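You operate a simulated robot arm through the tools that you are given. There is no shell and no other tool. Be economical: measure what you need, move in short steps, check, and stop when the job is done.

The job below is to be done with a simulated robot arm. You get a single attempt, and the scene is never put back.

## Task
Get the MUSIC source playing on the white channel at a GOOD level.
Fine: its plug in the white socket, mute off, fader at the white line; set the level by the gain knob.

Only the result counts: the job must be done as asked and must still hold three seconds after the hand-in. Knocking over, shifting, dropping, spilling or breaking anything else fails it.

## Robot
A 6-joint arm with a fingered hand, hanging from a carriage that runs on a gantry, over the field with the corners [-595, 94], [-594, -2506], [686, -2506], [685, 94] (x, y) and turns from -4.992 to 7.016 rad about z. Base frame: it is fixed where the carriage stands at the start and does not move with it; the origin is on the floor, on the carriage's upright axis, x ahead of it, y to its left, z up; the surface under the hand at the start is at about z = 760. Units: mm, rad, N and s.
With the tool pointing down near the work surface it reaches from about 100 to 560 mm from the robot's upright axis, wherever it stands. Its first joint turns from -2.897 to 2.897 rad. Places, roughly: amp knob [1700, -200, 800]; large red key [1300, -200, 800]; left speaker switch [1300, -100, 800]; orange gain knob [900, 0, 800]; orange mute key [900, -100, 800]; orange pan knob [900, -100, 800]; play key [1600, -200, 800]; purple gain knob [1000, 0, 800]; purple mute key [1000, -100, 800]; purple pan knob [1000, -100, 800]; record key [1500, -200, 800]; red rocker switch [1800, -200, 800]; right speaker switch [1400, -100, 800]; stop key [1500, -200, 800]; teal gain knob [1000, 0, 800]; teal mute key [1000, -100, 800]. Payload 4 kg.
The tool frame sits at the grasp point between the pads (the TCP): z along the fingers, y along the line on which they close. The tips reach 30 mm beyond it. The gripper opens to 104 mm. The gripper's body begins 35 mm behind the TCP. The gripper is a hand of 5 fingers: y runs from the thumb to the fingers, the wrist lies at [-15, -113, -190] in the tool frame.
Orientation is that of the tool frame in the base frame, as [roll, pitch, yaw] about the fixed x, y, z axes, in that order (R = Rz(yaw) Ry(pitch) Rx(roll)). With the fingers straight down and the wrist toward the robot, the tool's x, y and z point along [0, 1, 0], [1, 0, 0] and [0, 0, -1] of the base frame.

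## Interface
- The arm moves only by the tool step_arm. Its argument "increments" is text: rows parted by semicolons, each of 6 numbers parted by spaces: the shift along the tool's x, y, z in mm, then the turn, a rotation vector about the tool's x, y, z in rad. In form: tx ty tz ax ay az; .... A call has 1 to 10 rows; each row shifts and turns the commanded pose from where the row before left it, along the tool's axes as they then stand. Each row takes 0.2 s and may step no farther than 50 mm and 0.15 rad from the row before; otherwise, the whole call is refused. Where a pose cannot be reached the arm comes as near as it can. A force on the tool above 40 N (or 10 N above the force at the start of the call, whichever is more), or a blocked arm, ends the call early, and 0.2 s more pass. In this call time passes only in rows, and 0.2 s behind the last. It gives the time, the measured TCP pose, the force on the tool (base axes), the opening and the grip force at its end, in the units of the frame above (readings bear some noise), with the torque about the TCP (base axes, N m) and any sound that the robot's microphone picked up.
- Cameras (640 x 400 px; columns grow to the right, rows downward): "scene" is now at [263.4, -22.2, 1773.9]; the picture's right is [-0.32, -0.95, 0.00], its down [-0.84, 0.29, -0.45] and it looks along [0.43, -0.15, -0.89] (base axes); focal length 284 px, centre (320, 200). "wrist" rides on the gripper at [60, -83, -120] in the tool frame; the picture's right is [-0.79, 0.29, -0.54], its down [-0.56, -0.71, 0.44] and it looks along [-0.26, 0.65, 0.72] (tool axes); focal length 234 px, centre (320, 200). There is no depth. A picture from a camera that has moved, and an enlarged one, comes with that camera's place and axes in the base frame and with its lens.
- capture(camera): a new picture of that camera. The clock stands still meanwhile.
- slide_trunk(by): slides the trunk up (or, below 0, down) by that many mm; the arm and the scene camera ride with it, the base frame stays. It gives what a move gives, with no picture.
- base_move(legs): drives the robot by 1 to 6 legs, each [ahead, left, turn to the left] in mm, mm and rad, along the robot's own axes; the way and the turn of a leg run together, so that a leg with both is an arc; at most 1500 mm and 3.142 rad a leg. The arm and the cameras ride along, it lands a little off, and it stops where it bumps. It keeps to its track: a leg is cut to what the track allows. It gives what a move gives.
- set_fingers(index, middle, ring, little, thumb_bend, thumb_turn): sets how far each is bent, from 0 (flat) to 1 (curled in); at 0.3 the hand is open as for a grip, at 0.7 the pads meet at the TCP. One left out holds its place. A second passes; each finger stops where it meets its share of the squeeze, and holds until it gets a number again. It is the only way to open and close the hand. It gives what a move gives, with no picture; readings hold the bend of each and the force on index, middle, ring, little, thumb and palm. thumb_turn goes from beside the hand (0) to across from the fingers (1), as for a grip.
- aim_head(pan, tilt): turns the head with the scene camera to pan (to the left, within 2.705 rad either way) and tilt (down, from -0.506 to 1.204), counted from straight ahead of the robot. It gives what a move gives.
- zoom(camera, box): a new picture of the part [left, top, right, bottom] of that camera's present view, enlarged. The clock stands still meanwhile.
- finish_job(): hands the job in; it is judged then, once.

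Go step by step. Nothing tells you exact positions but the pictures and the camera data: compare them with the known pose of the tool, close in by small moves and look again before you grip or let go. The budget is 120 turns and 98 pictures, counting those below and the enlarged ones. Unless the task says otherwise, let go and move clear before handing in, and close with one line.

The tools are called after "Emit:" by a JSON object that holds its "api" and its "payload". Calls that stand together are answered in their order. step_arm: Moves the arm, as the interface text tells. Its arguments: {"type":"object","properties":{"increments":{"type":"string"}},"required":["increments"]} The other tools are called the same way: slide_trunk (by) slides the trunk up or down; set_fingers (index, middle, ring, little, thumb_bend, thumb_turn) moves the fingers one by one; base_move (legs) drives the base; aim_head (pan, tilt) turns the head that bears the scene camera; capture (camera) takes a picture; zoom (camera, box) takes an enlarged picture of a part of a camera's view; finish_job () hands the job in.

At the start:

```text
time: 0.0
position: [534.5, -77.3, 1137.2]
tool_rot: [-3.141, 0.0, 1.568]
contact_force: [0.0, -0.7, 0.2]
moment: [-0.01, 0.02, -0.01]
grip_width: 103.8
finger_force: 0.0
shape: jaw
bend: [0.3, 0.3, 0.3, 0.3, 0.3, 0.97]
finger forces: [0.0, 0.0, 0.1, 0.0, 0.0, 0.0]
trunk travel left (down, up): [-503.0, 95.0]
robot x, y, heading: [-1.7, 0.8, 0.005]
head pan, tilt: [-0.328, 1.1]
```

scene: 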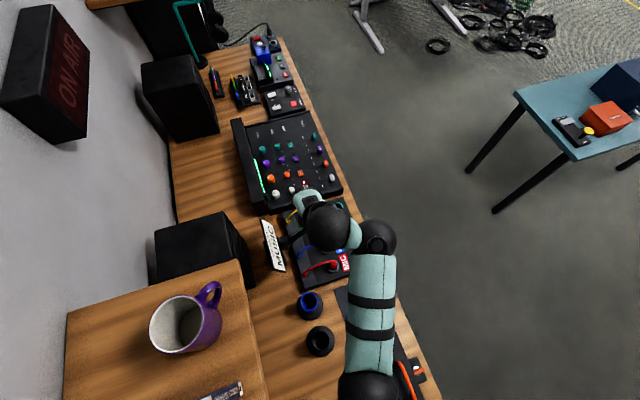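
wrist: 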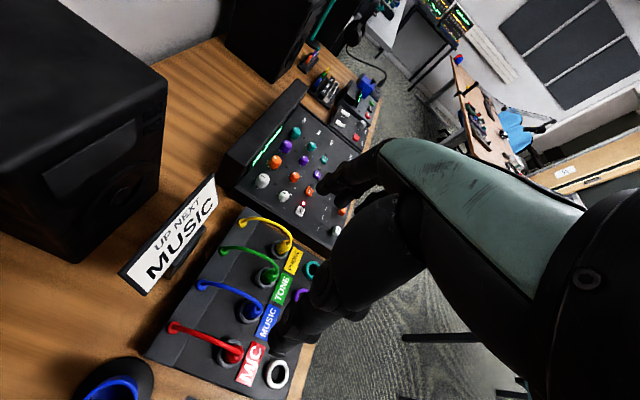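

I see a patch box with red/blue/green/yellow leads and a mixer beyond it. I'll look closer at both.

Emit:
{"api": "zoom", "payload": {"camera": "wrist", "box": [120, 190, 340, 400]}}

Emit:
{"api": "zoom", "payload": {"camera": "wrist", "box": [210, 70, 400, 250]}}

Emit:
{"api": "zoom", "payload": {"camera": "scene", "box": [220, 90, 380, 300]}}

```text
1.90 times, centred on (230, 295) of wrist
camera zoom: at [449.0, -16.9, 1256.2], right [0.29, -0.79, 0.54], down [-0.71, -0.56, -0.44], along [0.65, -0.26, -0.72], focal length 446 px, centre (491, 19)
```

zoom: 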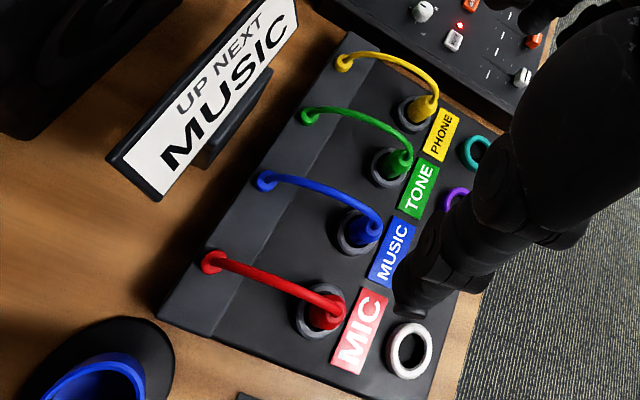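

```text
2.22 times, centred on (305, 160) of wrist
camera zoom: at [449.0, -16.9, 1256.2], right [0.29, -0.79, 0.54], down [-0.71, -0.56, -0.44], along [0.65, -0.26, -0.72], focal length 520 px, centre (353, 289)
```

zoom: 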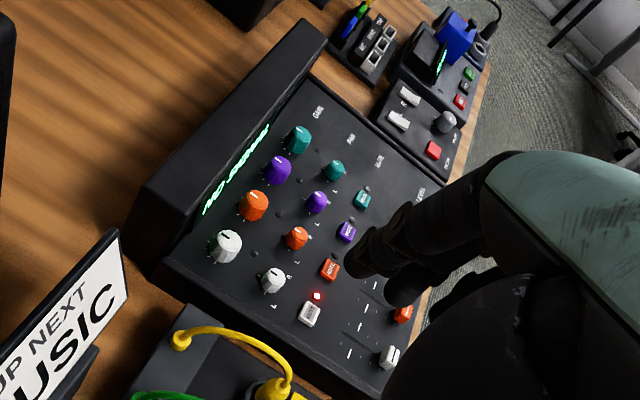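

```text
1.90 times, centred on (300, 195) of scene
camera zoom: at [263.4, -22.2, 1773.9], right [-0.32, -0.95, 0.0], down [-0.84, 0.29, -0.45], along [0.43, -0.15, -0.89], focal length 542 px, centre (358, 210)
```

zoom: 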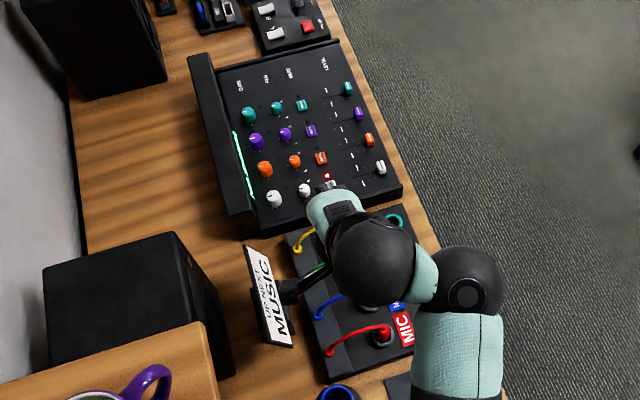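

The blue MUSIC plug rests near (541,-136), the white socket is near (477,-232), and the white channel is muted. I'll bring the carriage into comfortable reach and raise my view quality.

Emit:
{"api": "base_move", "payload": {"legs": [[120, -100, 0]]}}

Emit:
{"api": "step_arm", "payload": {"increments": "0 -40 0 0 0 0;0 -40 0 0 0 0;0 -40 0 0 0 0;0 0 40 0 0 0;0 0 40 0 0 0"}}

Emit:
{"api": "capture", "payload": {"camera": "wrist"}}

Emit:
{"api": "capture", "payload": {"camera": "scene"}}

```text
time: 1.4
position: [653.4, -176.2, 1136.9]
tool_rot: [3.141, 0.001, 1.572]
contact_force: [-0.6, -0.4, 0.5]
moment: [-0.03, -0.02, -0.01]
grip_width: 103.6
finger_force: 0.1
shape: jaw
bend: [0.3, 0.3, 0.3, 0.3, 0.3, 0.97]
finger forces: [0.1, 0.0, 0.1, 0.0, 0.1, 0.0]
trunk travel left (down, up): [-503.0, 95.0]
robot x, y, heading: [118.4, -101.2, -0.0]
head pan, tilt: [-0.328, 1.1]
```

```text
time: 2.6
position: [549.7, -169.2, 1015.6]
tool_rot: [3.141, 0.0, 1.574]
contact_force: [0.3, 0.0, 0.0]
moment: [0.03, 0.0, -0.01]
grip_width: 103.5
finger_force: 0.2
shape: jaw
bend: [0.3, 0.3, 0.3, 0.3, 0.3, 0.97]
finger forces: [0.1, 0.0, 0.0, 0.0, 0.0, 0.0]
out of reach, approached as far as the arm can: row 1, 2, 3
trunk travel left (down, up): [-503.0, 95.0]
robot x, y, heading: [118.0, -98.0, 0.002]
head pan, tilt: [-0.328, 1.1]
```

```text
92 pictures are left
camera wrist: at [465.1, -111.3, 1135.4], right [0.29, -0.79, 0.54], down [-0.71, -0.56, -0.44], along [0.65, -0.26, -0.72], focal length 234 px, centre (320, 200)
```

wrist: 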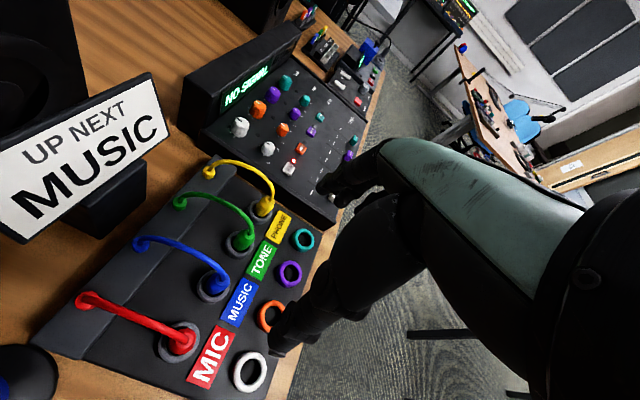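

```text
91 pictures are left
camera scene: at [382.5, -121.6, 1773.9], right [-0.32, -0.95, 0.0], down [-0.84, 0.29, -0.45], along [0.43, -0.15, -0.89], focal length 284 px, centre (320, 200)
```

scene: 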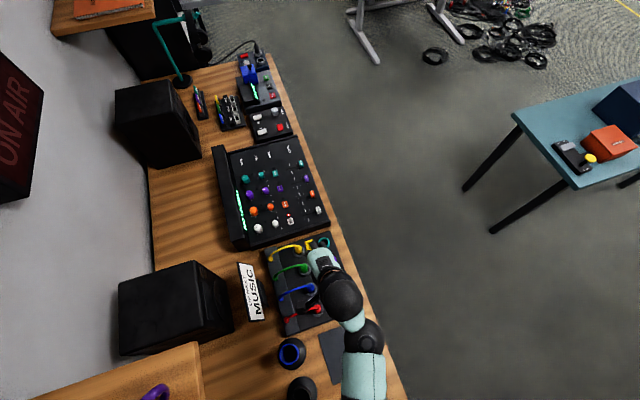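

The meter reads NO SIGNAL; Music plug is about (542,-144,~795), white socket about (477,-234). I check the hand's shape in the wrist view.

Emit:
{"api": "zoom", "payload": {"camera": "wrist", "box": [240, 120, 480, 370]}}

Emit:
{"api": "zoom", "payload": {"camera": "scene", "box": [240, 220, 400, 340]}}

Emit:
{"api": "zoom", "payload": {"camera": "wrist", "box": [120, 160, 320, 400]}}

```text
1.60 times, centred on (360, 245) of wrist
camera zoom: at [465.1, -111.3, 1135.4], right [0.29, -0.79, 0.54], down [-0.71, -0.56, -0.44], along [0.65, -0.26, -0.72], focal length 375 px, centre (256, 128)
```

zoom: 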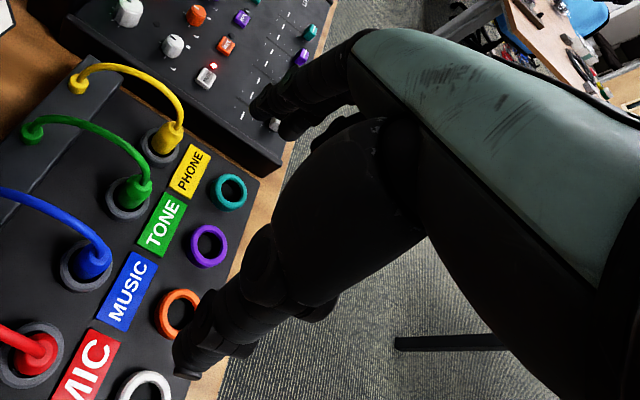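

```text
3.33 times, centred on (320, 280) of scene
camera zoom: at [382.5, -121.6, 1773.9], right [-0.32, -0.95, 0.0], down [-0.84, 0.29, -0.45], along [0.43, -0.15, -0.89], focal length 948 px, centre (320, -67)
```

zoom: 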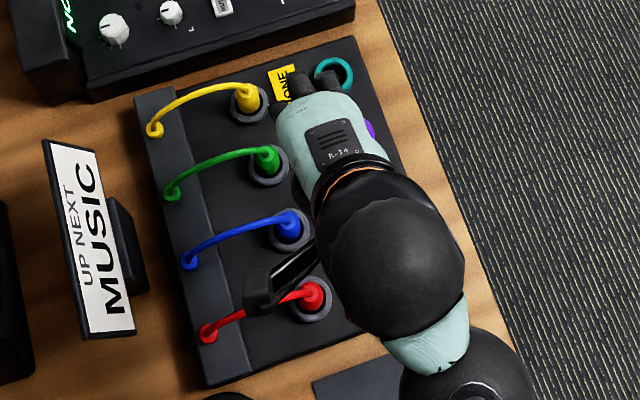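

```text
1.67 times, centred on (220, 280) of wrist
camera zoom: at [465.1, -111.3, 1135.4], right [0.29, -0.79, 0.54], down [-0.71, -0.56, -0.44], along [0.65, -0.26, -0.72], focal length 390 px, centre (487, 67)
```

zoom: 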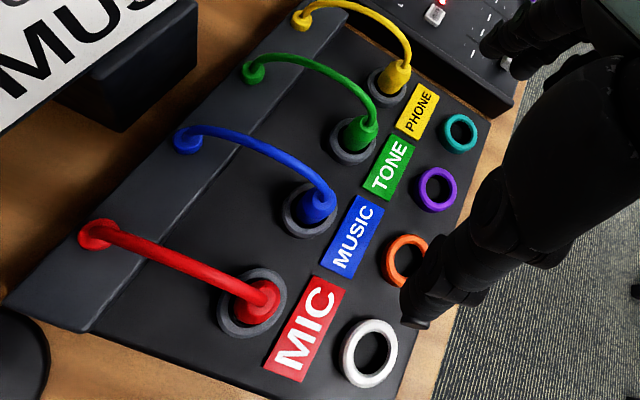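

Thumb on the -x side, fingers on +x. I'll flatten ring and little, and half-close index/middle/thumb to fit between neighbouring plugs.

Emit:
{"api": "set_fingers", "payload": {"index": 0.52, "middle": 0.52, "ring": 0, "little": 0, "thumb_bend": 0.52}}

Emit:
{"api": "zoom", "payload": {"camera": "wrist", "box": [160, 100, 480, 380]}}

Emit:
{"api": "zoom", "payload": {"camera": "scene", "box": [240, 220, 400, 340]}}

```text
time: 3.6
position: [549.9, -170.8, 1016.4]
tool_rot: [3.141, 0.001, 1.572]
contact_force: [-0.9, 0.5, 0.0]
moment: [0.0, 0.01, 0.0]
grip_width: 47.8
finger_force: 0.0
shape: fingers
bend: [0.52, 0.52, 0.0, 0.0, 0.52, 0.97]
finger forces: [0.0, 0.0, 0.0, 0.0, 0.0, 0.0]
trunk travel left (down, up): [-503.0, 95.0]
robot x, y, heading: [120.0, -97.8, 0.003]
head pan, tilt: [-0.328, 1.1]
```

```text
1.43 times, centred on (320, 240) of wrist
camera zoom: at [465.3, -111.4, 1135.7], right [0.29, -0.79, 0.54], down [-0.71, -0.56, -0.44], along [0.65, -0.26, -0.72], focal length 334 px, centre (320, 143)
```

zoom: 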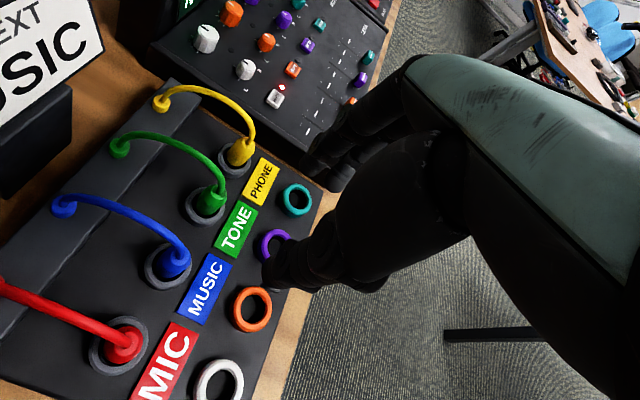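

```text
3.33 times, centred on (320, 280) of scene
camera zoom: at [382.5, -121.6, 1773.9], right [-0.32, -0.95, 0.0], down [-0.84, 0.29, -0.45], along [0.43, -0.15, -0.89], focal length 948 px, centre (320, -67)
```

zoom: 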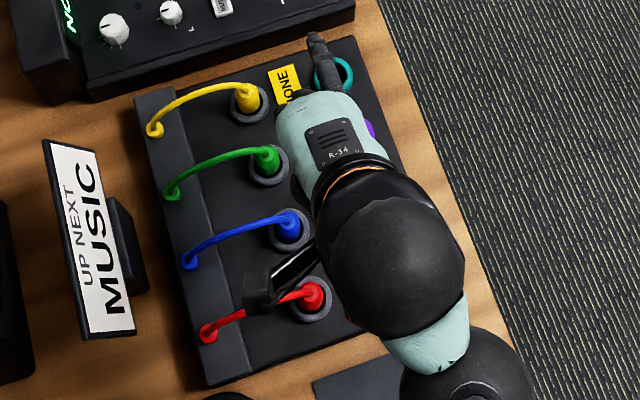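

Now I move over the MUSIC plug and part-way down, then look.

Emit:
{"api": "step_arm", "payload": {"increments": "27 -8 20 0 0 0;0 0 40 0 0 0;0 0 40 0 0 0;0 0 30 0 0 0"}}

Emit:
{"api": "capture", "payload": {"camera": "wrist"}}

Emit:
{"api": "zoom", "payload": {"camera": "scene", "box": [240, 220, 400, 340]}}

```text
time: 4.6
position: [541.9, -143.8, 886.5]
tool_rot: [3.141, 0.001, 1.574]
contact_force: [0.9, 0.4, -0.3]
moment: [0.01, 0.01, 0.02]
grip_width: 47.3
finger_force: 0.0
shape: fingers
bend: [0.52, 0.52, 0.0, 0.0, 0.52, 0.97]
finger forces: [0.0, 0.0, 0.0, 0.0, 0.2, 0.0]
trunk travel left (down, up): [-503.0, 95.0]
robot x, y, heading: [121.0, -100.9, -0.001]
head pan, tilt: [-0.328, 1.1]
```

```text
85 pictures are left
camera wrist: at [457.5, -83.9, 1004.6], right [0.29, -0.79, 0.54], down [-0.71, -0.56, -0.44], along [0.65, -0.26, -0.72], focal length 234 px, centre (320, 200)
```

wrist: 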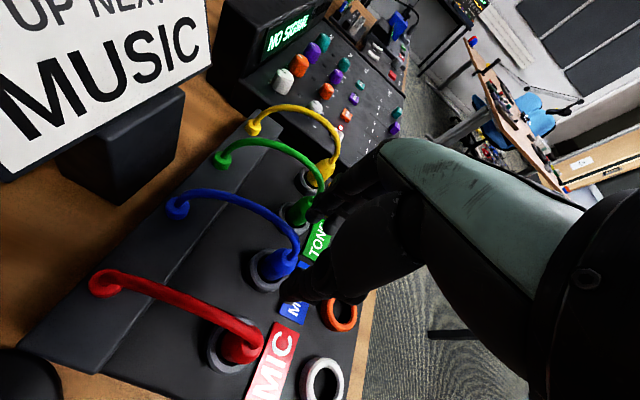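

```text
3.33 times, centred on (320, 280) of scene
camera zoom: at [382.4, -121.6, 1773.9], right [-0.32, -0.95, 0.0], down [-0.84, 0.29, -0.45], along [0.43, -0.15, -0.89], focal length 948 px, centre (320, -67)
```

zoom: 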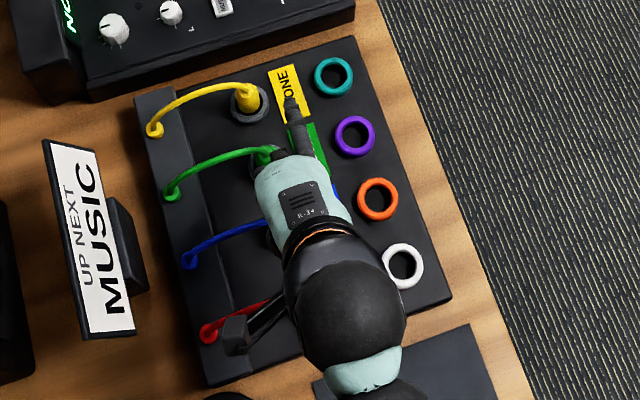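

Aligned within a few mm. Descending another 35 mm and checking.

Emit:
{"api": "step_arm", "payload": {"increments": "0 1 20 0 0 0;0 0 15 0 0 0"}}

Emit:
{"api": "zoom", "payload": {"camera": "wrist", "box": [200, 150, 400, 350]}}

```text
time: 5.2
position: [545.0, -143.2, 850.3]
tool_rot: [3.14, 0.0, 1.572]
contact_force: [-0.2, 0.4, 0.1]
moment: [-0.01, -0.01, 0.02]
grip_width: 47.4
finger_force: 0.1
shape: fingers
bend: [0.52, 0.52, 0.0, 0.0, 0.52, 0.97]
finger forces: [0.0, 0.1, 0.0, 0.0, 0.0, 0.0]
trunk travel left (down, up): [-503.0, 95.0]
robot x, y, heading: [120.1, -99.1, 0.0]
head pan, tilt: [-0.328, 1.1]
```

```text
2.00 times, centred on (300, 250) of wrist
camera zoom: at [458.6, -83.9, 969.7], right [0.29, -0.79, 0.54], down [-0.71, -0.56, -0.44], along [0.65, -0.26, -0.72], focal length 468 px, centre (360, 100)
```

zoom: 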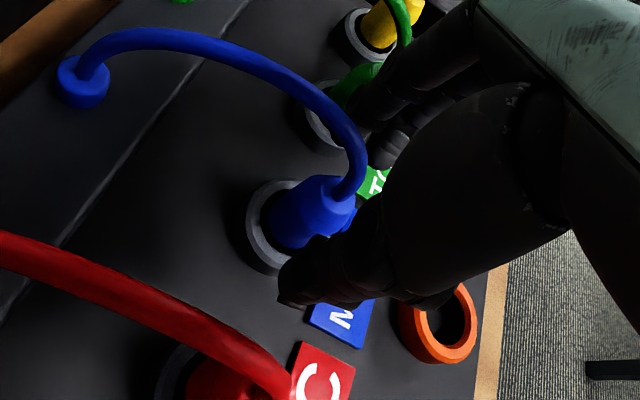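

Plug top is around z=826 with the plate about 775; thumb and fingers straddle it. Lowering 30 mm.

Emit:
{"api": "step_arm", "payload": {"increments": "0 0 12 0 0 0;0 0 10 0 0 0;0 0 8 0 0 0"}}

Emit:
{"api": "zoom", "payload": {"camera": "wrist", "box": [200, 150, 400, 350]}}

```text
time: 6.0
position: [543.8, -142.9, 821.5]
tool_rot: [3.141, 0.001, 1.572]
contact_force: [0.1, 0.1, -0.3]
moment: [0.0, -0.03, 0.0]
grip_width: 47.5
finger_force: 0.0
shape: fingers
bend: [0.52, 0.52, 0.0, 0.0, 0.52, 0.97]
finger forces: [0.1, 0.0, 0.0, 0.0, 0.1, 0.1]
trunk travel left (down, up): [-503.0, 95.0]
robot x, y, heading: [119.6, -100.1, -0.0]
head pan, tilt: [-0.328, 1.1]
```

```text
2.00 times, centred on (300, 250) of wrist
camera zoom: at [458.7, -84.2, 940.1], right [0.29, -0.79, 0.54], down [-0.71, -0.56, -0.44], along [0.65, -0.26, -0.72], focal length 468 px, centre (360, 100)
```

zoom: 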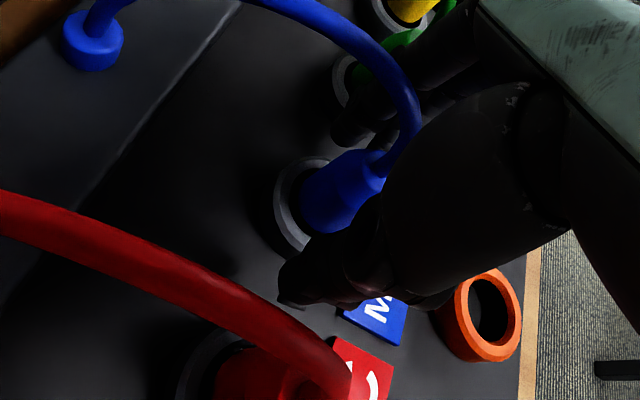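

Well centred; a small shift, 5 mm lower, then close.

Emit:
{"api": "step_arm", "payload": {"increments": "3 1 5 0 0 0"}}

Emit:
{"api": "set_fingers", "payload": {"index": 0.72, "middle": 0.72, "thumb_bend": 0.72}}

Emit:
{"api": "zoom", "payload": {"camera": "wrist", "box": [200, 150, 400, 350]}}

```text
time: 6.4
position: [544.0, -140.5, 816.9]
tool_rot: [-3.141, 0.0, 1.573]
contact_force: [0.3, 0.2, 0.1]
moment: [0.0, 0.0, 0.04]
grip_width: 47.4
finger_force: 0.1
shape: fingers
bend: [0.52, 0.52, 0.0, 0.0, 0.52, 0.97]
finger forces: [0.0, 0.0, 0.0, 0.0, 0.1, 0.0]
trunk travel left (down, up): [-503.0, 95.0]
robot x, y, heading: [116.6, -99.2, 0.0]
head pan, tilt: [-0.328, 1.1]
```

```text
time: 7.4
position: [546.1, -140.4, 818.3]
tool_rot: [-3.141, -0.001, 1.57]
contact_force: [6.5, -0.1, 1.3]
moment: [-0.04, -0.22, 0.06]
grip_width: 13.7
finger_force: 11.5
shape: fingers
bend: [0.71, 0.64, 0.0, 0.0, 0.65, 0.96]
finger forces: [5.7, 9.2, 0.1, 0.0, 8.0, 0.0]
trunk travel left (down, up): [-503.0, 95.0]
robot x, y, heading: [115.8, -96.6, -0.001]
head pan, tilt: [-0.328, 1.1]
```

```text
2.00 times, centred on (300, 250) of wrist
camera zoom: at [460.9, -81.5, 936.0], right [0.29, -0.79, 0.54], down [-0.7, -0.56, -0.44], along [0.65, -0.26, -0.72], focal length 468 px, centre (360, 100)
```

zoom: 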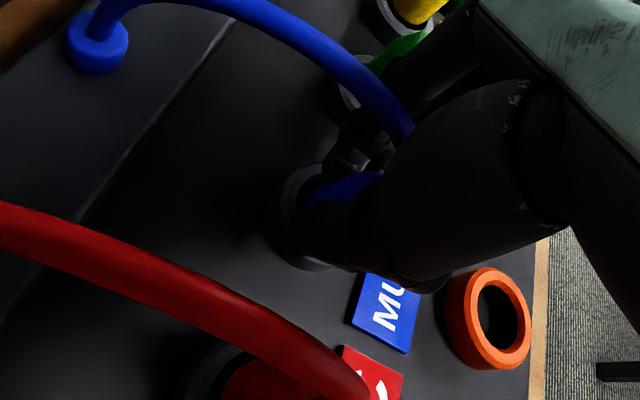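

Gripped. I squeeze a bit more and try a small lift.

Emit:
{"api": "set_fingers", "payload": {"index": 0.8, "middle": 0.8, "thumb_bend": 0.8}}

Emit:
{"api": "step_arm", "payload": {"increments": "0 0 -10 0 0 0;0 0 -10 0 0 0;0 0 -10 0 0 0"}}

Emit:
{"api": "zoom", "payload": {"camera": "wrist", "box": [200, 150, 400, 350]}}

```text
time: 8.4
position: [545.7, -140.0, 817.6]
tool_rot: [3.14, 0.001, 1.571]
contact_force: [6.7, -0.6, -0.4]
moment: [-0.07, -0.25, 0.02]
grip_width: 8.2
finger_force: 16.5
shape: fingers
bend: [0.72, 0.64, 0.0, 0.0, 0.7, 0.94]
finger forces: [8.5, 11.4, 0.1, 0.1, 12.2, 0.0]
trunk travel left (down, up): [-503.0, 95.0]
robot x, y, heading: [118.8, -99.0, -0.002]
head pan, tilt: [-0.328, 1.1]
```

```text
time: 9.2
position: [543.7, -139.5, 845.9]
tool_rot: [-3.14, 0.0, 1.574]
contact_force: [-0.3, -0.3, -1.8]
moment: [0.0, -0.02, -0.05]
grip_width: 7.7
finger_force: 15.0
shape: fingers
bend: [0.72, 0.64, 0.0, 0.0, 0.7, 0.94]
finger forces: [6.9, 8.6, 0.1, 0.0, 13.6, 0.0]
trunk travel left (down, up): [-503.0, 95.0]
robot x, y, heading: [117.9, -97.1, -0.002]
head pan, tilt: [-0.328, 1.1]
```

```text
2.00 times, centred on (300, 250) of wrist
camera zoom: at [459.2, -80.5, 964.6], right [0.29, -0.79, 0.54], down [-0.71, -0.56, -0.43], along [0.65, -0.26, -0.72], focal length 468 px, centre (360, 100)
```

zoom: 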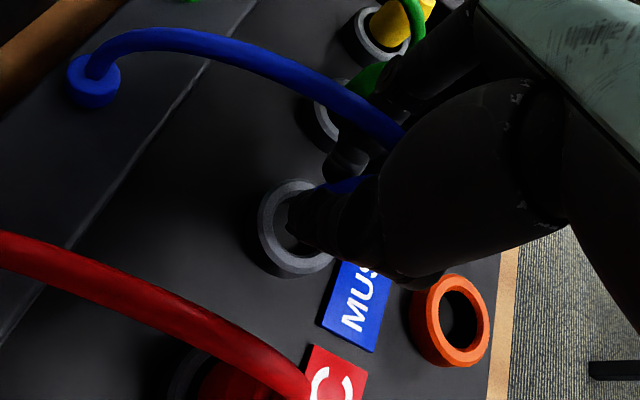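

The plug is coming out (empty socket visible). Raising more.

Emit:
{"api": "step_arm", "payload": {"increments": "0 0 -20 0 0 0;0 0 -20 0 0 0;0 0 -15 0 0 0"}}

Emit:
{"api": "zoom", "payload": {"camera": "wrist", "box": [180, 150, 380, 350]}}

Emit:
{"api": "zoom", "payload": {"camera": "scene", "box": [240, 220, 400, 340]}}

```text
time: 10.0
position: [544.1, -140.9, 901.0]
tool_rot: [-3.141, 0.0, 1.573]
contact_force: [0.0, -0.2, -1.1]
moment: [-0.03, 0.03, 0.0]
grip_width: 7.9
finger_force: 13.8
shape: fingers
bend: [0.72, 0.64, 0.0, 0.0, 0.7, 0.94]
finger forces: [6.7, 8.7, 0.1, 0.0, 13.6, 0.0]
trunk travel left (down, up): [-503.0, 95.0]
robot x, y, heading: [116.1, -101.3, 0.003]
head pan, tilt: [-0.328, 1.1]
```

```text
2.00 times, centred on (280, 250) of wrist
camera zoom: at [459.5, -81.0, 1020.3], right [0.29, -0.79, 0.54], down [-0.71, -0.56, -0.44], along [0.65, -0.26, -0.72], focal length 468 px, centre (400, 100)
```

zoom: 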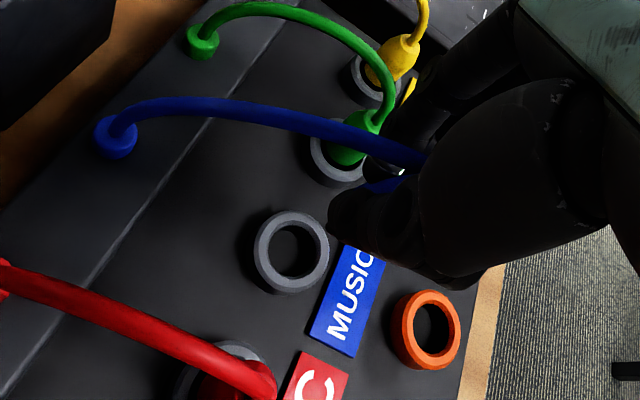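

```text
3.33 times, centred on (320, 280) of scene
camera zoom: at [382.4, -121.6, 1773.8], right [-0.32, -0.95, 0.0], down [-0.84, 0.29, -0.45], along [0.43, -0.15, -0.89], focal length 948 px, centre (320, -67)
```

zoom: 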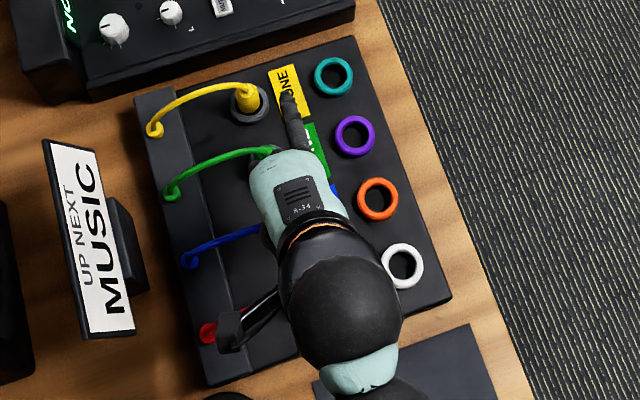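

The plug is free. I'll carry it over the white socket (shift about -69, -93) at this height and match the ring's place in the wrist view to what I see here for the music ring (292,252).

Emit:
{"api": "step_arm", "payload": {"increments": "-30 -23 0 0 0 0;-30 -23 0 0 0 0;-32 -22 0 0 0 0"}}

Emit:
{"api": "zoom", "payload": {"camera": "wrist", "box": [180, 150, 380, 350]}}

Emit:
{"api": "zoom", "payload": {"camera": "scene", "box": [240, 220, 400, 340]}}

```text
time: 10.8
position: [475.6, -231.3, 901.7]
tool_rot: [3.141, 0.001, 1.573]
contact_force: [0.1, -0.6, -0.9]
moment: [-0.01, 0.0, 0.02]
grip_width: 7.8
finger_force: 14.6
shape: fingers
bend: [0.72, 0.64, 0.0, 0.0, 0.7, 0.94]
finger forces: [6.6, 8.7, 0.0, 0.0, 13.2, 0.0]
trunk travel left (down, up): [-503.0, 95.0]
robot x, y, heading: [120.6, -99.9, 0.006]
head pan, tilt: [-0.328, 1.1]
```

```text
2.00 times, centred on (280, 250) of wrist
camera zoom: at [391.8, -172.7, 1019.8], right [0.29, -0.79, 0.54], down [-0.71, -0.56, -0.44], along [0.65, -0.26, -0.72], focal length 468 px, centre (400, 100)
```

zoom: 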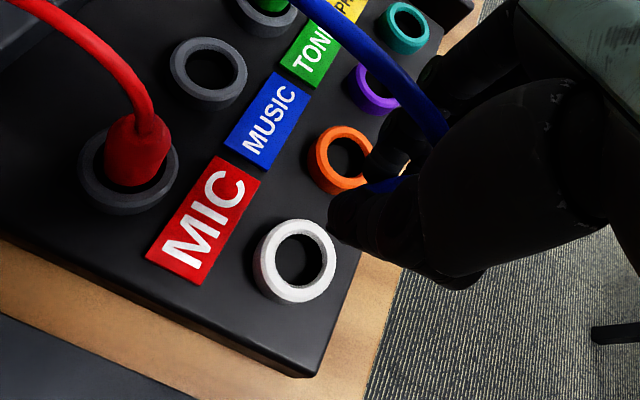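

```text
3.33 times, centred on (320, 280) of scene
camera zoom: at [382.5, -121.5, 1773.9], right [-0.32, -0.95, 0.0], down [-0.84, 0.29, -0.45], along [0.43, -0.15, -0.89], focal length 948 px, centre (320, -67)
```

zoom: 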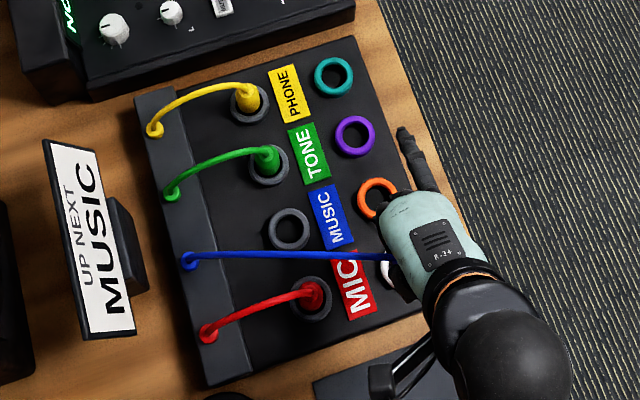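

The white ring sits slightly right/down of the reference; I correct by (-2,-5) mm and descend to z≈850 for the second comparison.

Emit:
{"api": "step_arm", "payload": {"increments": "-5 -1.7 10 0 0 0;0 0 20 0 0 0;0 0 18 0 0 0"}}

Emit:
{"api": "zoom", "payload": {"camera": "wrist", "box": [200, 150, 400, 350]}}

```text
time: 11.6
position: [474.3, -237.2, 853.2]
tool_rot: [3.14, 0.0, 1.57]
contact_force: [-0.6, 0.0, -1.5]
moment: [-0.03, -0.01, 0.02]
grip_width: 7.4
finger_force: 14.2
shape: fingers
bend: [0.72, 0.64, 0.0, 0.0, 0.7, 0.94]
finger forces: [6.5, 8.7, 0.0, 0.0, 13.2, 0.1]
trunk travel left (down, up): [-503.0, 95.0]
robot x, y, heading: [121.2, -98.9, -0.001]
head pan, tilt: [-0.328, 1.1]
```

```text
2.00 times, centred on (300, 250) of wrist
camera zoom: at [389.8, -178.4, 971.8], right [0.29, -0.79, 0.54], down [-0.71, -0.56, -0.44], along [0.65, -0.26, -0.72], focal length 468 px, centre (360, 100)
```

zoom: 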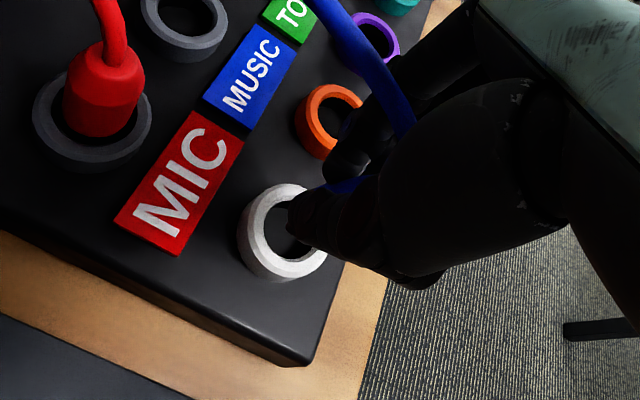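

Alignment matches the reference well. Lowering gently into the socket.

Emit:
{"api": "step_arm", "payload": {"increments": "0 0 8 0 0 0;0 0 8 0 0 0;0 0 6 0 0 0"}}

Emit:
{"api": "zoom", "payload": {"camera": "wrist", "box": [200, 150, 400, 350]}}

```text
time: 12.4
position: [475.1, -236.4, 831.3]
tool_rot: [-3.141, -0.001, 1.572]
contact_force: [0.3, -0.4, -0.6]
moment: [-0.02, 0.0, 0.04]
grip_width: 7.5
finger_force: 14.3
shape: fingers
bend: [0.72, 0.64, 0.0, 0.0, 0.7, 0.94]
finger forces: [6.6, 8.8, 0.0, 0.0, 13.1, 0.0]
trunk travel left (down, up): [-503.0, 95.0]
robot x, y, heading: [118.9, -98.2, -0.0]
head pan, tilt: [-0.328, 1.1]
```

```text
2.00 times, centred on (300, 250) of wrist
camera zoom: at [389.5, -178.2, 949.6], right [0.29, -0.79, 0.54], down [-0.71, -0.56, -0.44], along [0.65, -0.26, -0.72], focal length 468 px, centre (360, 100)
```

zoom: 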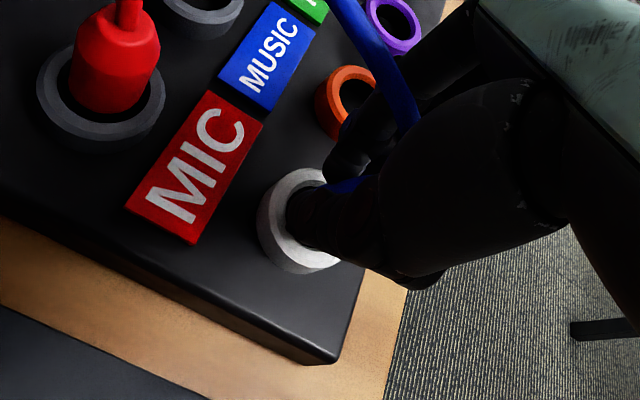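

Emit:
{"api": "step_arm", "payload": {"increments": "0 0 6 0 0 0;0 0 5 0 0 0;0 0 4 0 0 0"}}

Emit:
{"api": "zoom", "payload": {"camera": "wrist", "box": [200, 150, 400, 350]}}

```text
time: 13.2
position: [476.7, -238.0, 816.2]
tool_rot: [3.141, 0.002, 1.573]
contact_force: [4.2, 0.4, 1.9]
moment: [0.02, -0.18, 0.02]
grip_width: 7.1
finger_force: 15.7
shape: fingers
bend: [0.72, 0.64, 0.0, 0.0, 0.71, 0.94]
finger forces: [8.2, 10.8, 0.1, 0.0, 13.1, 0.0]
trunk travel left (down, up): [-503.0, 95.0]
robot x, y, heading: [117.9, -100.8, 0.002]
head pan, tilt: [-0.328, 1.1]
```

```text
2.00 times, centred on (300, 250) of wrist
camera zoom: at [391.1, -178.5, 935.5], right [0.29, -0.79, 0.54], down [-0.7, -0.56, -0.44], along [0.65, -0.26, -0.72], focal length 468 px, centre (360, 100)
```

zoom: 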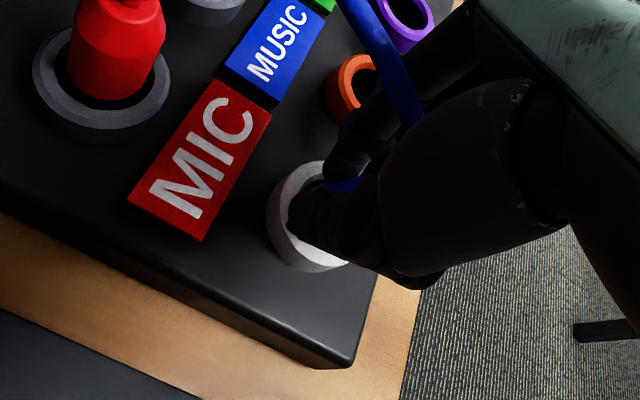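

It matches the forces when it was seated originally. A few more mm to seat it.

Emit:
{"api": "step_arm", "payload": {"increments": "0 0 3 0 0 0;0 0 2 0 0 0"}}

Emit:
{"api": "zoom", "payload": {"camera": "scene", "box": [210, 120, 370, 330]}}

```text
time: 13.8
position: [478.5, -237.3, 813.9]
tool_rot: [3.137, 0.0, 1.572]
contact_force: [6.4, 2.0, 7.5]
moment: [0.07, -0.13, 0.01]
grip_width: 5.9
finger_force: 17.8
shape: fingers
bend: [0.72, 0.64, 0.0, 0.0, 0.72, 0.93]
finger forces: [10.0, 12.9, 0.0, 0.1, 14.2, 0.0]
trunk travel left (down, up): [-503.0, 95.0]
robot x, y, heading: [121.3, -100.0, 0.001]
head pan, tilt: [-0.328, 1.1]
```

```text
1.90 times, centred on (290, 225) of scene
camera zoom: at [383.2, -121.5, 1774.3], right [-0.32, -0.95, 0.0], down [-0.84, 0.29, -0.46], along [0.43, -0.15, -0.89], focal length 542 px, centre (377, 152)
```

zoom: 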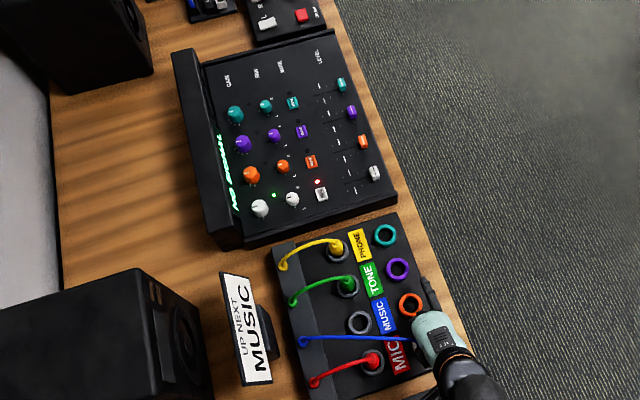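

A green signal light came on at the white channel. I release and rise.

Emit:
{"api": "set_fingers", "payload": {"index": 0.52, "middle": 0.52, "thumb_bend": 0.5}}

Emit:
{"api": "step_arm", "payload": {"increments": "0 0 -10 0 0 0;0 0 -15 0 0 0;0 0 -15 0 0 0"}}

Emit:
{"api": "capture", "payload": {"camera": "wrist"}}

```text
time: 14.8
position: [474.2, -236.3, 810.8]
tool_rot: [-3.142, 0.0, 1.573]
contact_force: [0.6, 1.4, 0.0]
moment: [0.02, 0.01, 0.0]
grip_width: 49.3
finger_force: 0.1
shape: fingers
bend: [0.52, 0.52, 0.0, 0.0, 0.5, 0.97]
finger forces: [0.0, 0.0, 0.0, 0.0, 0.1, 0.0]
trunk travel left (down, up): [-503.0, 95.0]
robot x, y, heading: [119.6, -99.2, 0.001]
head pan, tilt: [-0.328, 1.1]
```

```text
time: 15.6
position: [474.2, -236.9, 850.2]
tool_rot: [-3.14, -0.002, 1.571]
contact_force: [0.0, -0.3, 0.5]
moment: [-0.02, 0.04, 0.01]
grip_width: 49.1
finger_force: 0.0
shape: fingers
bend: [0.52, 0.52, 0.0, 0.0, 0.5, 0.97]
finger forces: [0.0, 0.0, 0.0, 0.0, 0.1, 0.0]
trunk travel left (down, up): [-503.0, 95.0]
robot x, y, heading: [118.7, -102.1, 0.003]
head pan, tilt: [-0.328, 1.1]
```

```text
71 pictures are left
camera wrist: at [389.8, -177.7, 970.1], right [0.29, -0.79, 0.54], down [-0.71, -0.56, -0.44], along [0.65, -0.26, -0.72], focal length 234 px, centre (320, 200)
```

wrist: 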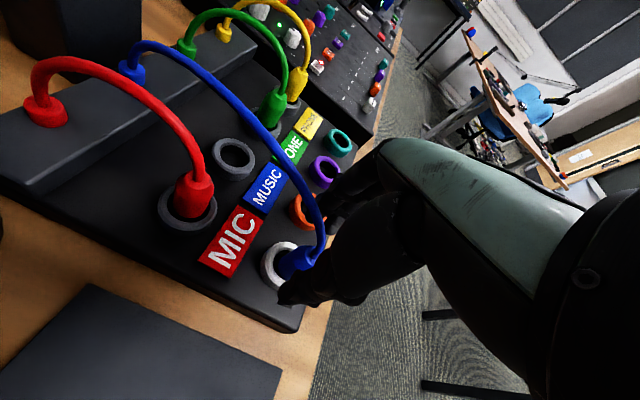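

The blue plug is seated in the white socket. Rising and driving toward the mixer.

Emit:
{"api": "step_arm", "payload": {"increments": "0 0 -40 0 0 0;0 0 -40 0 0 0;0 0 -40 0 0 0;0 0 -40 0 0 0"}}

Emit:
{"api": "base_move", "payload": {"legs": [[260, -40, 0]]}}

Emit:
{"api": "step_arm", "payload": {"increments": "0 -40 0 0 0 0;0 -40 0 0 0 0"}}

Emit:
{"api": "capture", "payload": {"camera": "wrist"}}

Emit:
{"api": "capture", "payload": {"camera": "scene"}}

```text
time: 16.6
position: [474.9, -234.9, 1011.3]
tool_rot: [-3.139, 0.0, 1.571]
contact_force: [-0.4, 0.5, -0.1]
moment: [-0.02, 0.0, -0.02]
grip_width: 49.2
finger_force: 0.0
shape: fingers
bend: [0.52, 0.52, 0.0, 0.0, 0.5, 0.97]
finger forces: [0.0, 0.0, 0.0, 0.0, 0.0, 0.1]
trunk travel left (down, up): [-503.0, 95.0]
robot x, y, heading: [119.5, -101.7, 0.002]
head pan, tilt: [-0.328, 1.1]
```

```text
time: 18.5
position: [733.6, -274.8, 1010.8]
tool_rot: [-3.14, 0.0, 1.574]
contact_force: [-0.1, 0.4, -0.6]
moment: [-0.02, -0.01, 0.01]
grip_width: 49.0
finger_force: 0.1
shape: fingers
bend: [0.52, 0.52, 0.0, 0.0, 0.5, 0.97]
finger forces: [0.0, 0.0, 0.0, 0.0, 0.0, 0.0]
trunk travel left (down, up): [-503.0, 95.0]
robot x, y, heading: [378.0, -138.6, 0.005]
head pan, tilt: [-0.328, 1.1]
```

```text
time: 19.1
position: [653.6, -275.0, 1011.1]
tool_rot: [-3.141, 0.0, 1.574]
contact_force: [1.0, -0.3, -0.1]
moment: [-0.01, 0.0, -0.02]
grip_width: 49.3
finger_force: 0.1
shape: fingers
bend: [0.52, 0.52, 0.0, 0.0, 0.5, 0.97]
finger forces: [0.0, 0.0, 0.0, 0.0, 0.0, 0.0]
trunk travel left (down, up): [-503.0, 95.0]
robot x, y, heading: [378.3, -136.3, 0.002]
head pan, tilt: [-0.328, 1.1]
```

```text
70 pictures are left
camera wrist: at [568.6, -216.3, 1130.0], right [0.29, -0.79, 0.54], down [-0.7, -0.56, -0.44], along [0.65, -0.26, -0.72], focal length 234 px, centre (320, 200)
```

wrist: 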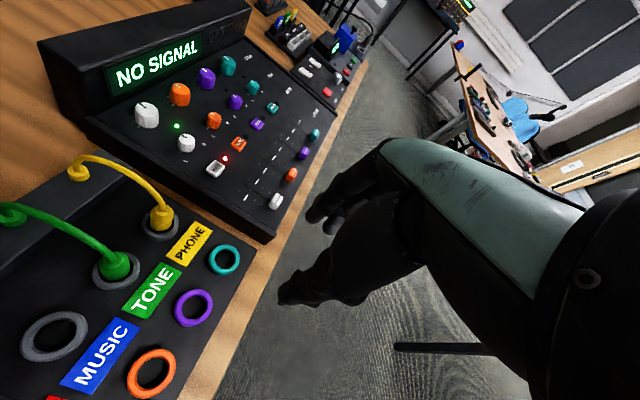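

```text
69 pictures are left
camera scene: at [641.3, -160.6, 1773.9], right [-0.32, -0.95, 0.0], down [-0.84, 0.28, -0.45], along [0.43, -0.15, -0.89], focal length 284 px, centre (320, 200)
```

scene: 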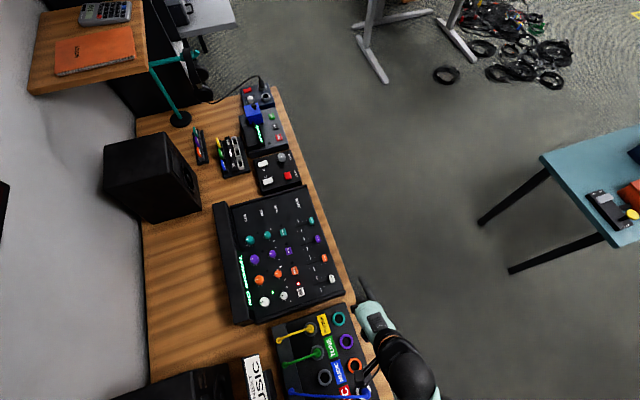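

Emit:
{"api": "zoom", "payload": {"camera": "wrist", "box": [110, 40, 330, 250]}}

Emit:
{"api": "zoom", "payload": {"camera": "scene", "box": [210, 180, 350, 330]}}

Emit:
{"api": "zoom", "payload": {"camera": "scene", "box": [280, 240, 350, 310]}}

```text
1.90 times, centred on (220, 145) of wrist
camera zoom: at [568.6, -216.3, 1130.0], right [0.29, -0.79, 0.54], down [-0.7, -0.56, -0.44], along [0.65, -0.26, -0.72], focal length 446 px, centre (510, 305)
```

zoom: 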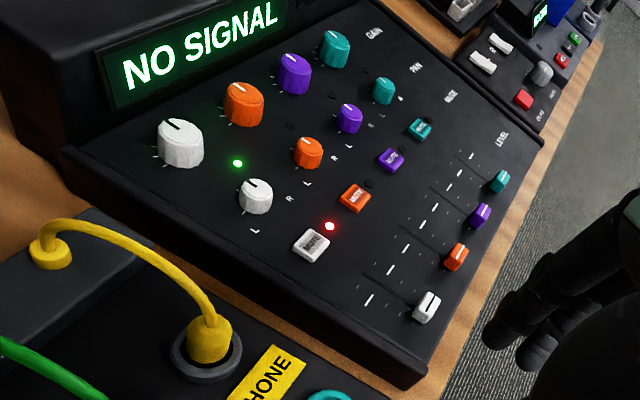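

```text
2.67 times, centred on (280, 255) of scene
camera zoom: at [641.3, -160.6, 1773.9], right [-0.32, -0.95, 0.0], down [-0.84, 0.28, -0.45], along [0.43, -0.15, -0.89], focal length 758 px, centre (427, 53)
```

zoom: 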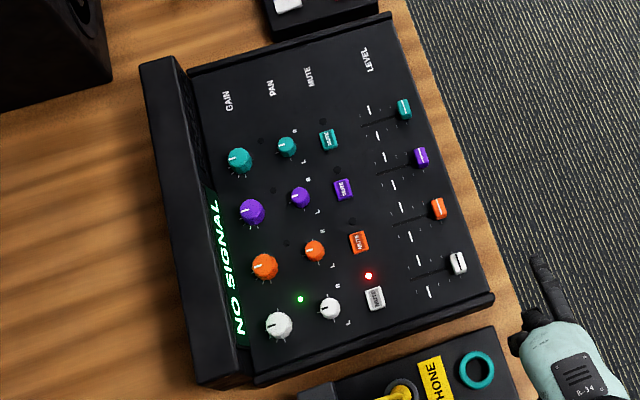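

```text
5.71 times, centred on (315, 275) of scene
camera zoom: at [641.3, -160.6, 1773.9], right [-0.32, -0.95, 0.0], down [-0.84, 0.28, -0.45], along [0.43, -0.15, -0.89], focal length 1625 px, centre (349, -229)
```

zoom: 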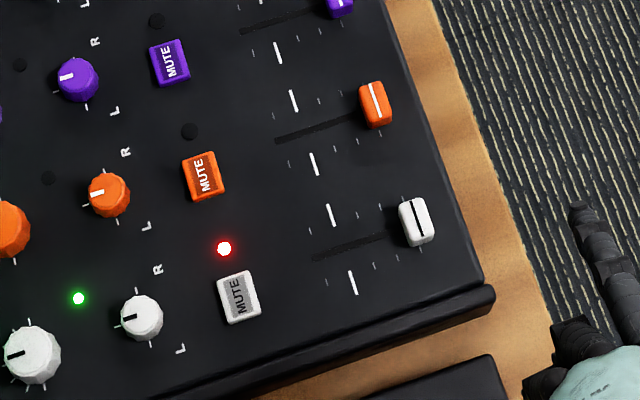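

Next: the white mute is near (801,-153), the fader cap near (809,-261) with its target line about 45 mm toward +y, and gain near (806,-33). I form an index–thumb beak and hover over the mute key.

Emit:
{"api": "set_fingers", "payload": {"index": 0.72, "middle": 0, "thumb_bend": 0.68}}

Emit:
{"api": "step_arm", "payload": {"increments": "28 36 20 0 0 0;28 36 25 0 0 0;28 36 25 0 0 0;26 38 25 0 0 0;0 0 25 0 0 0"}}

Emit:
{"api": "capture", "payload": {"camera": "wrist"}}

Emit:
{"api": "zoom", "payload": {"camera": "scene", "box": [220, 200, 380, 320]}}

```text
time: 20.1
position: [652.6, -275.0, 1011.3]
tool_rot: [3.142, -0.001, 1.575]
contact_force: [0.2, 0.3, 1.0]
moment: [0.02, -0.03, -0.01]
grip_width: 0.0
finger_force: 0.1
shape: fingers
bend: [0.72, 0.0, 0.0, 0.0, 0.68, 0.97]
finger forces: [0.0, 0.0, 0.0, 0.0, 0.0, 0.0]
trunk travel left (down, up): [-503.0, 95.0]
robot x, y, heading: [378.9, -137.5, 0.002]
head pan, tilt: [-0.328, 1.1]
```

```text
refused: row 2 steps farther than a row can; nothing moved
```

```text
65 pictures are left
camera wrist: at [568.8, -216.5, 1130.0], right [0.29, -0.79, 0.54], down [-0.7, -0.56, -0.44], along [0.65, -0.26, -0.72], focal length 234 px, centre (320, 200)
```

wrist: 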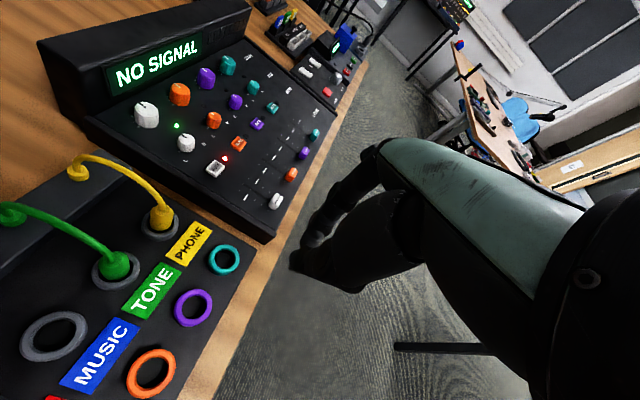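

```text
3.33 times, centred on (300, 260) of scene
camera zoom: at [641.2, -160.6, 1773.9], right [-0.32, -0.95, 0.0], down [-0.84, 0.28, -0.45], along [0.43, -0.15, -0.89], focal length 948 px, centre (387, 0)
```

zoom: 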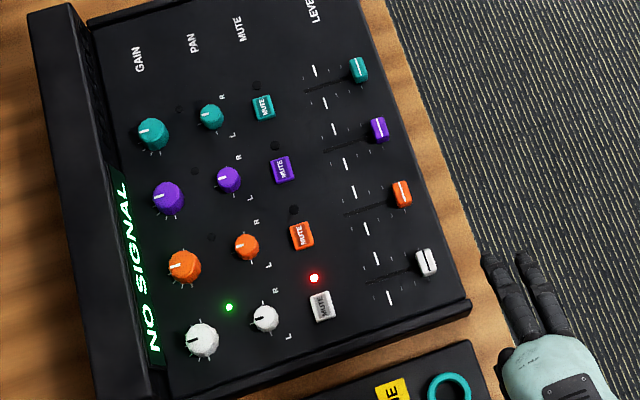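

Emit:
{"api": "step_arm", "payload": {"increments": "24 34 18 0 0 0;24 34 18 0 0 0;24 34 18 0 0 0;24 34 18 0 0 0;9 0 30 0 0 0"}}

Emit:
{"api": "capture", "payload": {"camera": "wrist"}}

Emit:
{"api": "zoom", "payload": {"camera": "scene", "box": [220, 200, 380, 320]}}

```text
time: 21.3
position: [791.1, -169.9, 909.5]
tool_rot: [3.14, 0.0, 1.576]
contact_force: [0.0, -0.8, 0.0]
moment: [0.03, 0.01, 0.02]
grip_width: 0.0
finger_force: 0.0
shape: fingers
bend: [0.72, 0.0, 0.0, 0.0, 0.68, 0.97]
finger forces: [0.0, 0.0, 0.0, 0.0, 0.0, 0.1]
trunk travel left (down, up): [-503.0, 95.0]
robot x, y, heading: [377.3, -139.8, 0.0]
head pan, tilt: [-0.328, 1.1]
```

```text
63 pictures are left
camera wrist: at [706.1, -111.7, 1028.6], right [0.29, -0.79, 0.54], down [-0.7, -0.56, -0.44], along [0.65, -0.26, -0.72], focal length 234 px, centre (320, 200)
```

wrist: 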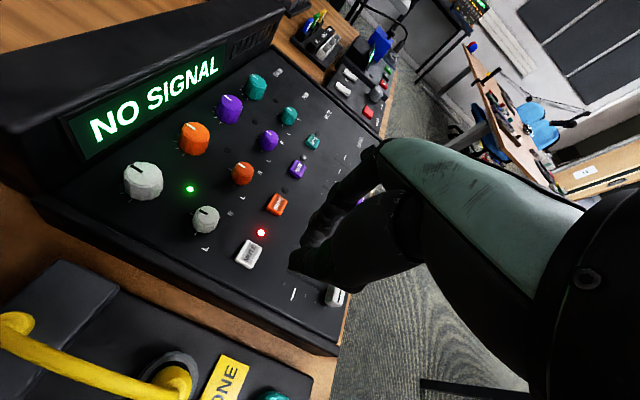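

```text
3.33 times, centred on (300, 260) of scene
camera zoom: at [641.3, -160.6, 1774.0], right [-0.32, -0.95, 0.0], down [-0.84, 0.28, -0.45], along [0.43, -0.15, -0.89], focal length 948 px, centre (387, 0)
```

zoom: 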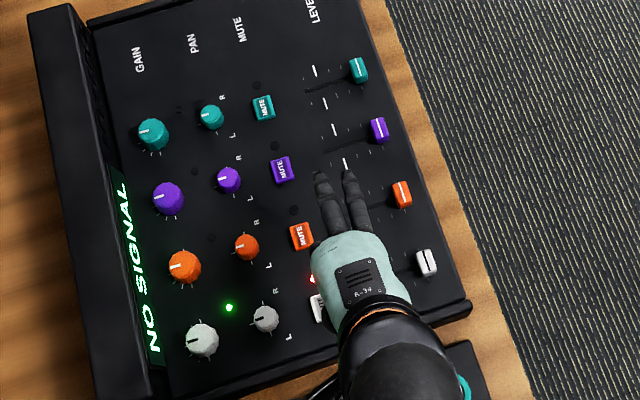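

Lowering toward the mute key with a correction, then looking closely.

Emit:
{"api": "step_arm", "payload": {"increments": "14 12 25 0 0 0;0 0 25 0 0 0"}}

Emit:
{"api": "zoom", "payload": {"camera": "wrist", "box": [200, 150, 400, 350]}}

```text
time: 21.9
position: [802.0, -155.4, 859.3]
tool_rot: [3.141, 0.001, 1.574]
contact_force: [0.1, 0.1, -0.5]
moment: [-0.04, 0.02, 0.01]
grip_width: 0.0
finger_force: 0.1
shape: fingers
bend: [0.72, 0.0, 0.0, 0.0, 0.68, 0.97]
finger forces: [0.0, 0.0, 0.1, 0.0, 0.0, 0.1]
trunk travel left (down, up): [-503.0, 95.0]
robot x, y, heading: [379.0, -139.0, 0.002]
head pan, tilt: [-0.328, 1.1]
```

```text
2.00 times, centred on (300, 250) of wrist
camera zoom: at [718.0, -97.0, 978.9], right [0.29, -0.79, 0.54], down [-0.7, -0.56, -0.44], along [0.65, -0.26, -0.72], focal length 468 px, centre (360, 100)
```

zoom: 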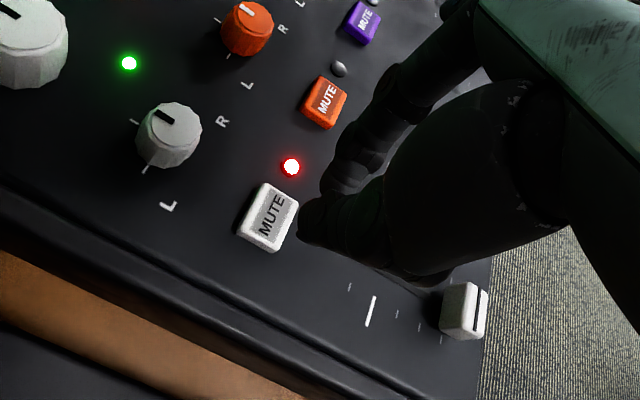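

Emit:
{"api": "step_arm", "payload": {"increments": "12 0 0 0 0 0;0 0 20 0 0 0"}}

Emit:
{"api": "zoom", "payload": {"camera": "wrist", "box": [200, 150, 400, 350]}}

```text
time: 22.5
position: [801.5, -143.2, 840.3]
tool_rot: [-3.141, 0.0, 1.575]
contact_force: [-0.2, 0.2, 0.1]
moment: [0.0, 0.02, 0.01]
grip_width: 0.0
finger_force: 0.0
shape: fingers
bend: [0.72, 0.0, 0.0, 0.0, 0.68, 0.97]
finger forces: [0.0, 0.0, 0.1, 0.0, 0.0, 0.1]
trunk travel left (down, up): [-503.0, 95.0]
robot x, y, heading: [379.4, -137.7, 0.004]
head pan, tilt: [-0.328, 1.1]
```

```text
2.00 times, centred on (300, 250) of wrist
camera zoom: at [717.1, -84.6, 958.7], right [0.29, -0.79, 0.54], down [-0.7, -0.56, -0.44], along [0.65, -0.26, -0.72], focal length 468 px, centre (360, 100)
```

zoom: 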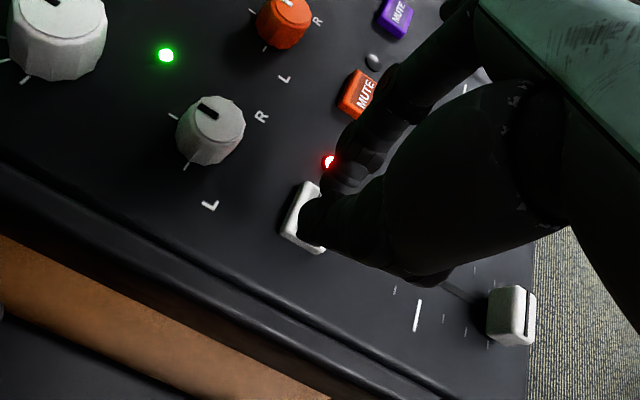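

The beak is above the key. Pressing gently.

Emit:
{"api": "step_arm", "payload": {"increments": "0 0 6 0 0 0;0 0 4 0 0 0;0 0 3 0 0 0"}}

Emit:
{"api": "zoom", "payload": {"camera": "wrist", "box": [200, 150, 400, 350]}}

```text
time: 23.3
position: [801.3, -144.7, 827.4]
tool_rot: [3.141, -0.001, 1.574]
contact_force: [-0.5, 0.3, 0.1]
moment: [-0.04, -0.02, -0.01]
grip_width: 0.0
finger_force: 0.0
shape: fingers
bend: [0.72, 0.0, 0.0, 0.0, 0.68, 0.97]
finger forces: [0.1, 0.0, 0.0, 0.1, 0.0, 0.1]
trunk travel left (down, up): [-503.0, 95.0]
robot x, y, heading: [380.0, -137.0, 0.005]
head pan, tilt: [-0.328, 1.1]
```

```text
2.00 times, centred on (300, 250) of wrist
camera zoom: at [716.9, -84.7, 945.7], right [0.29, -0.79, 0.54], down [-0.7, -0.56, -0.44], along [0.65, -0.26, -0.72], focal length 468 px, centre (360, 100)
```

zoom: 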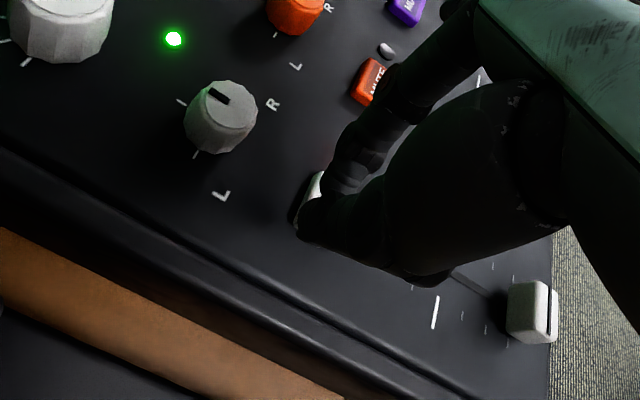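

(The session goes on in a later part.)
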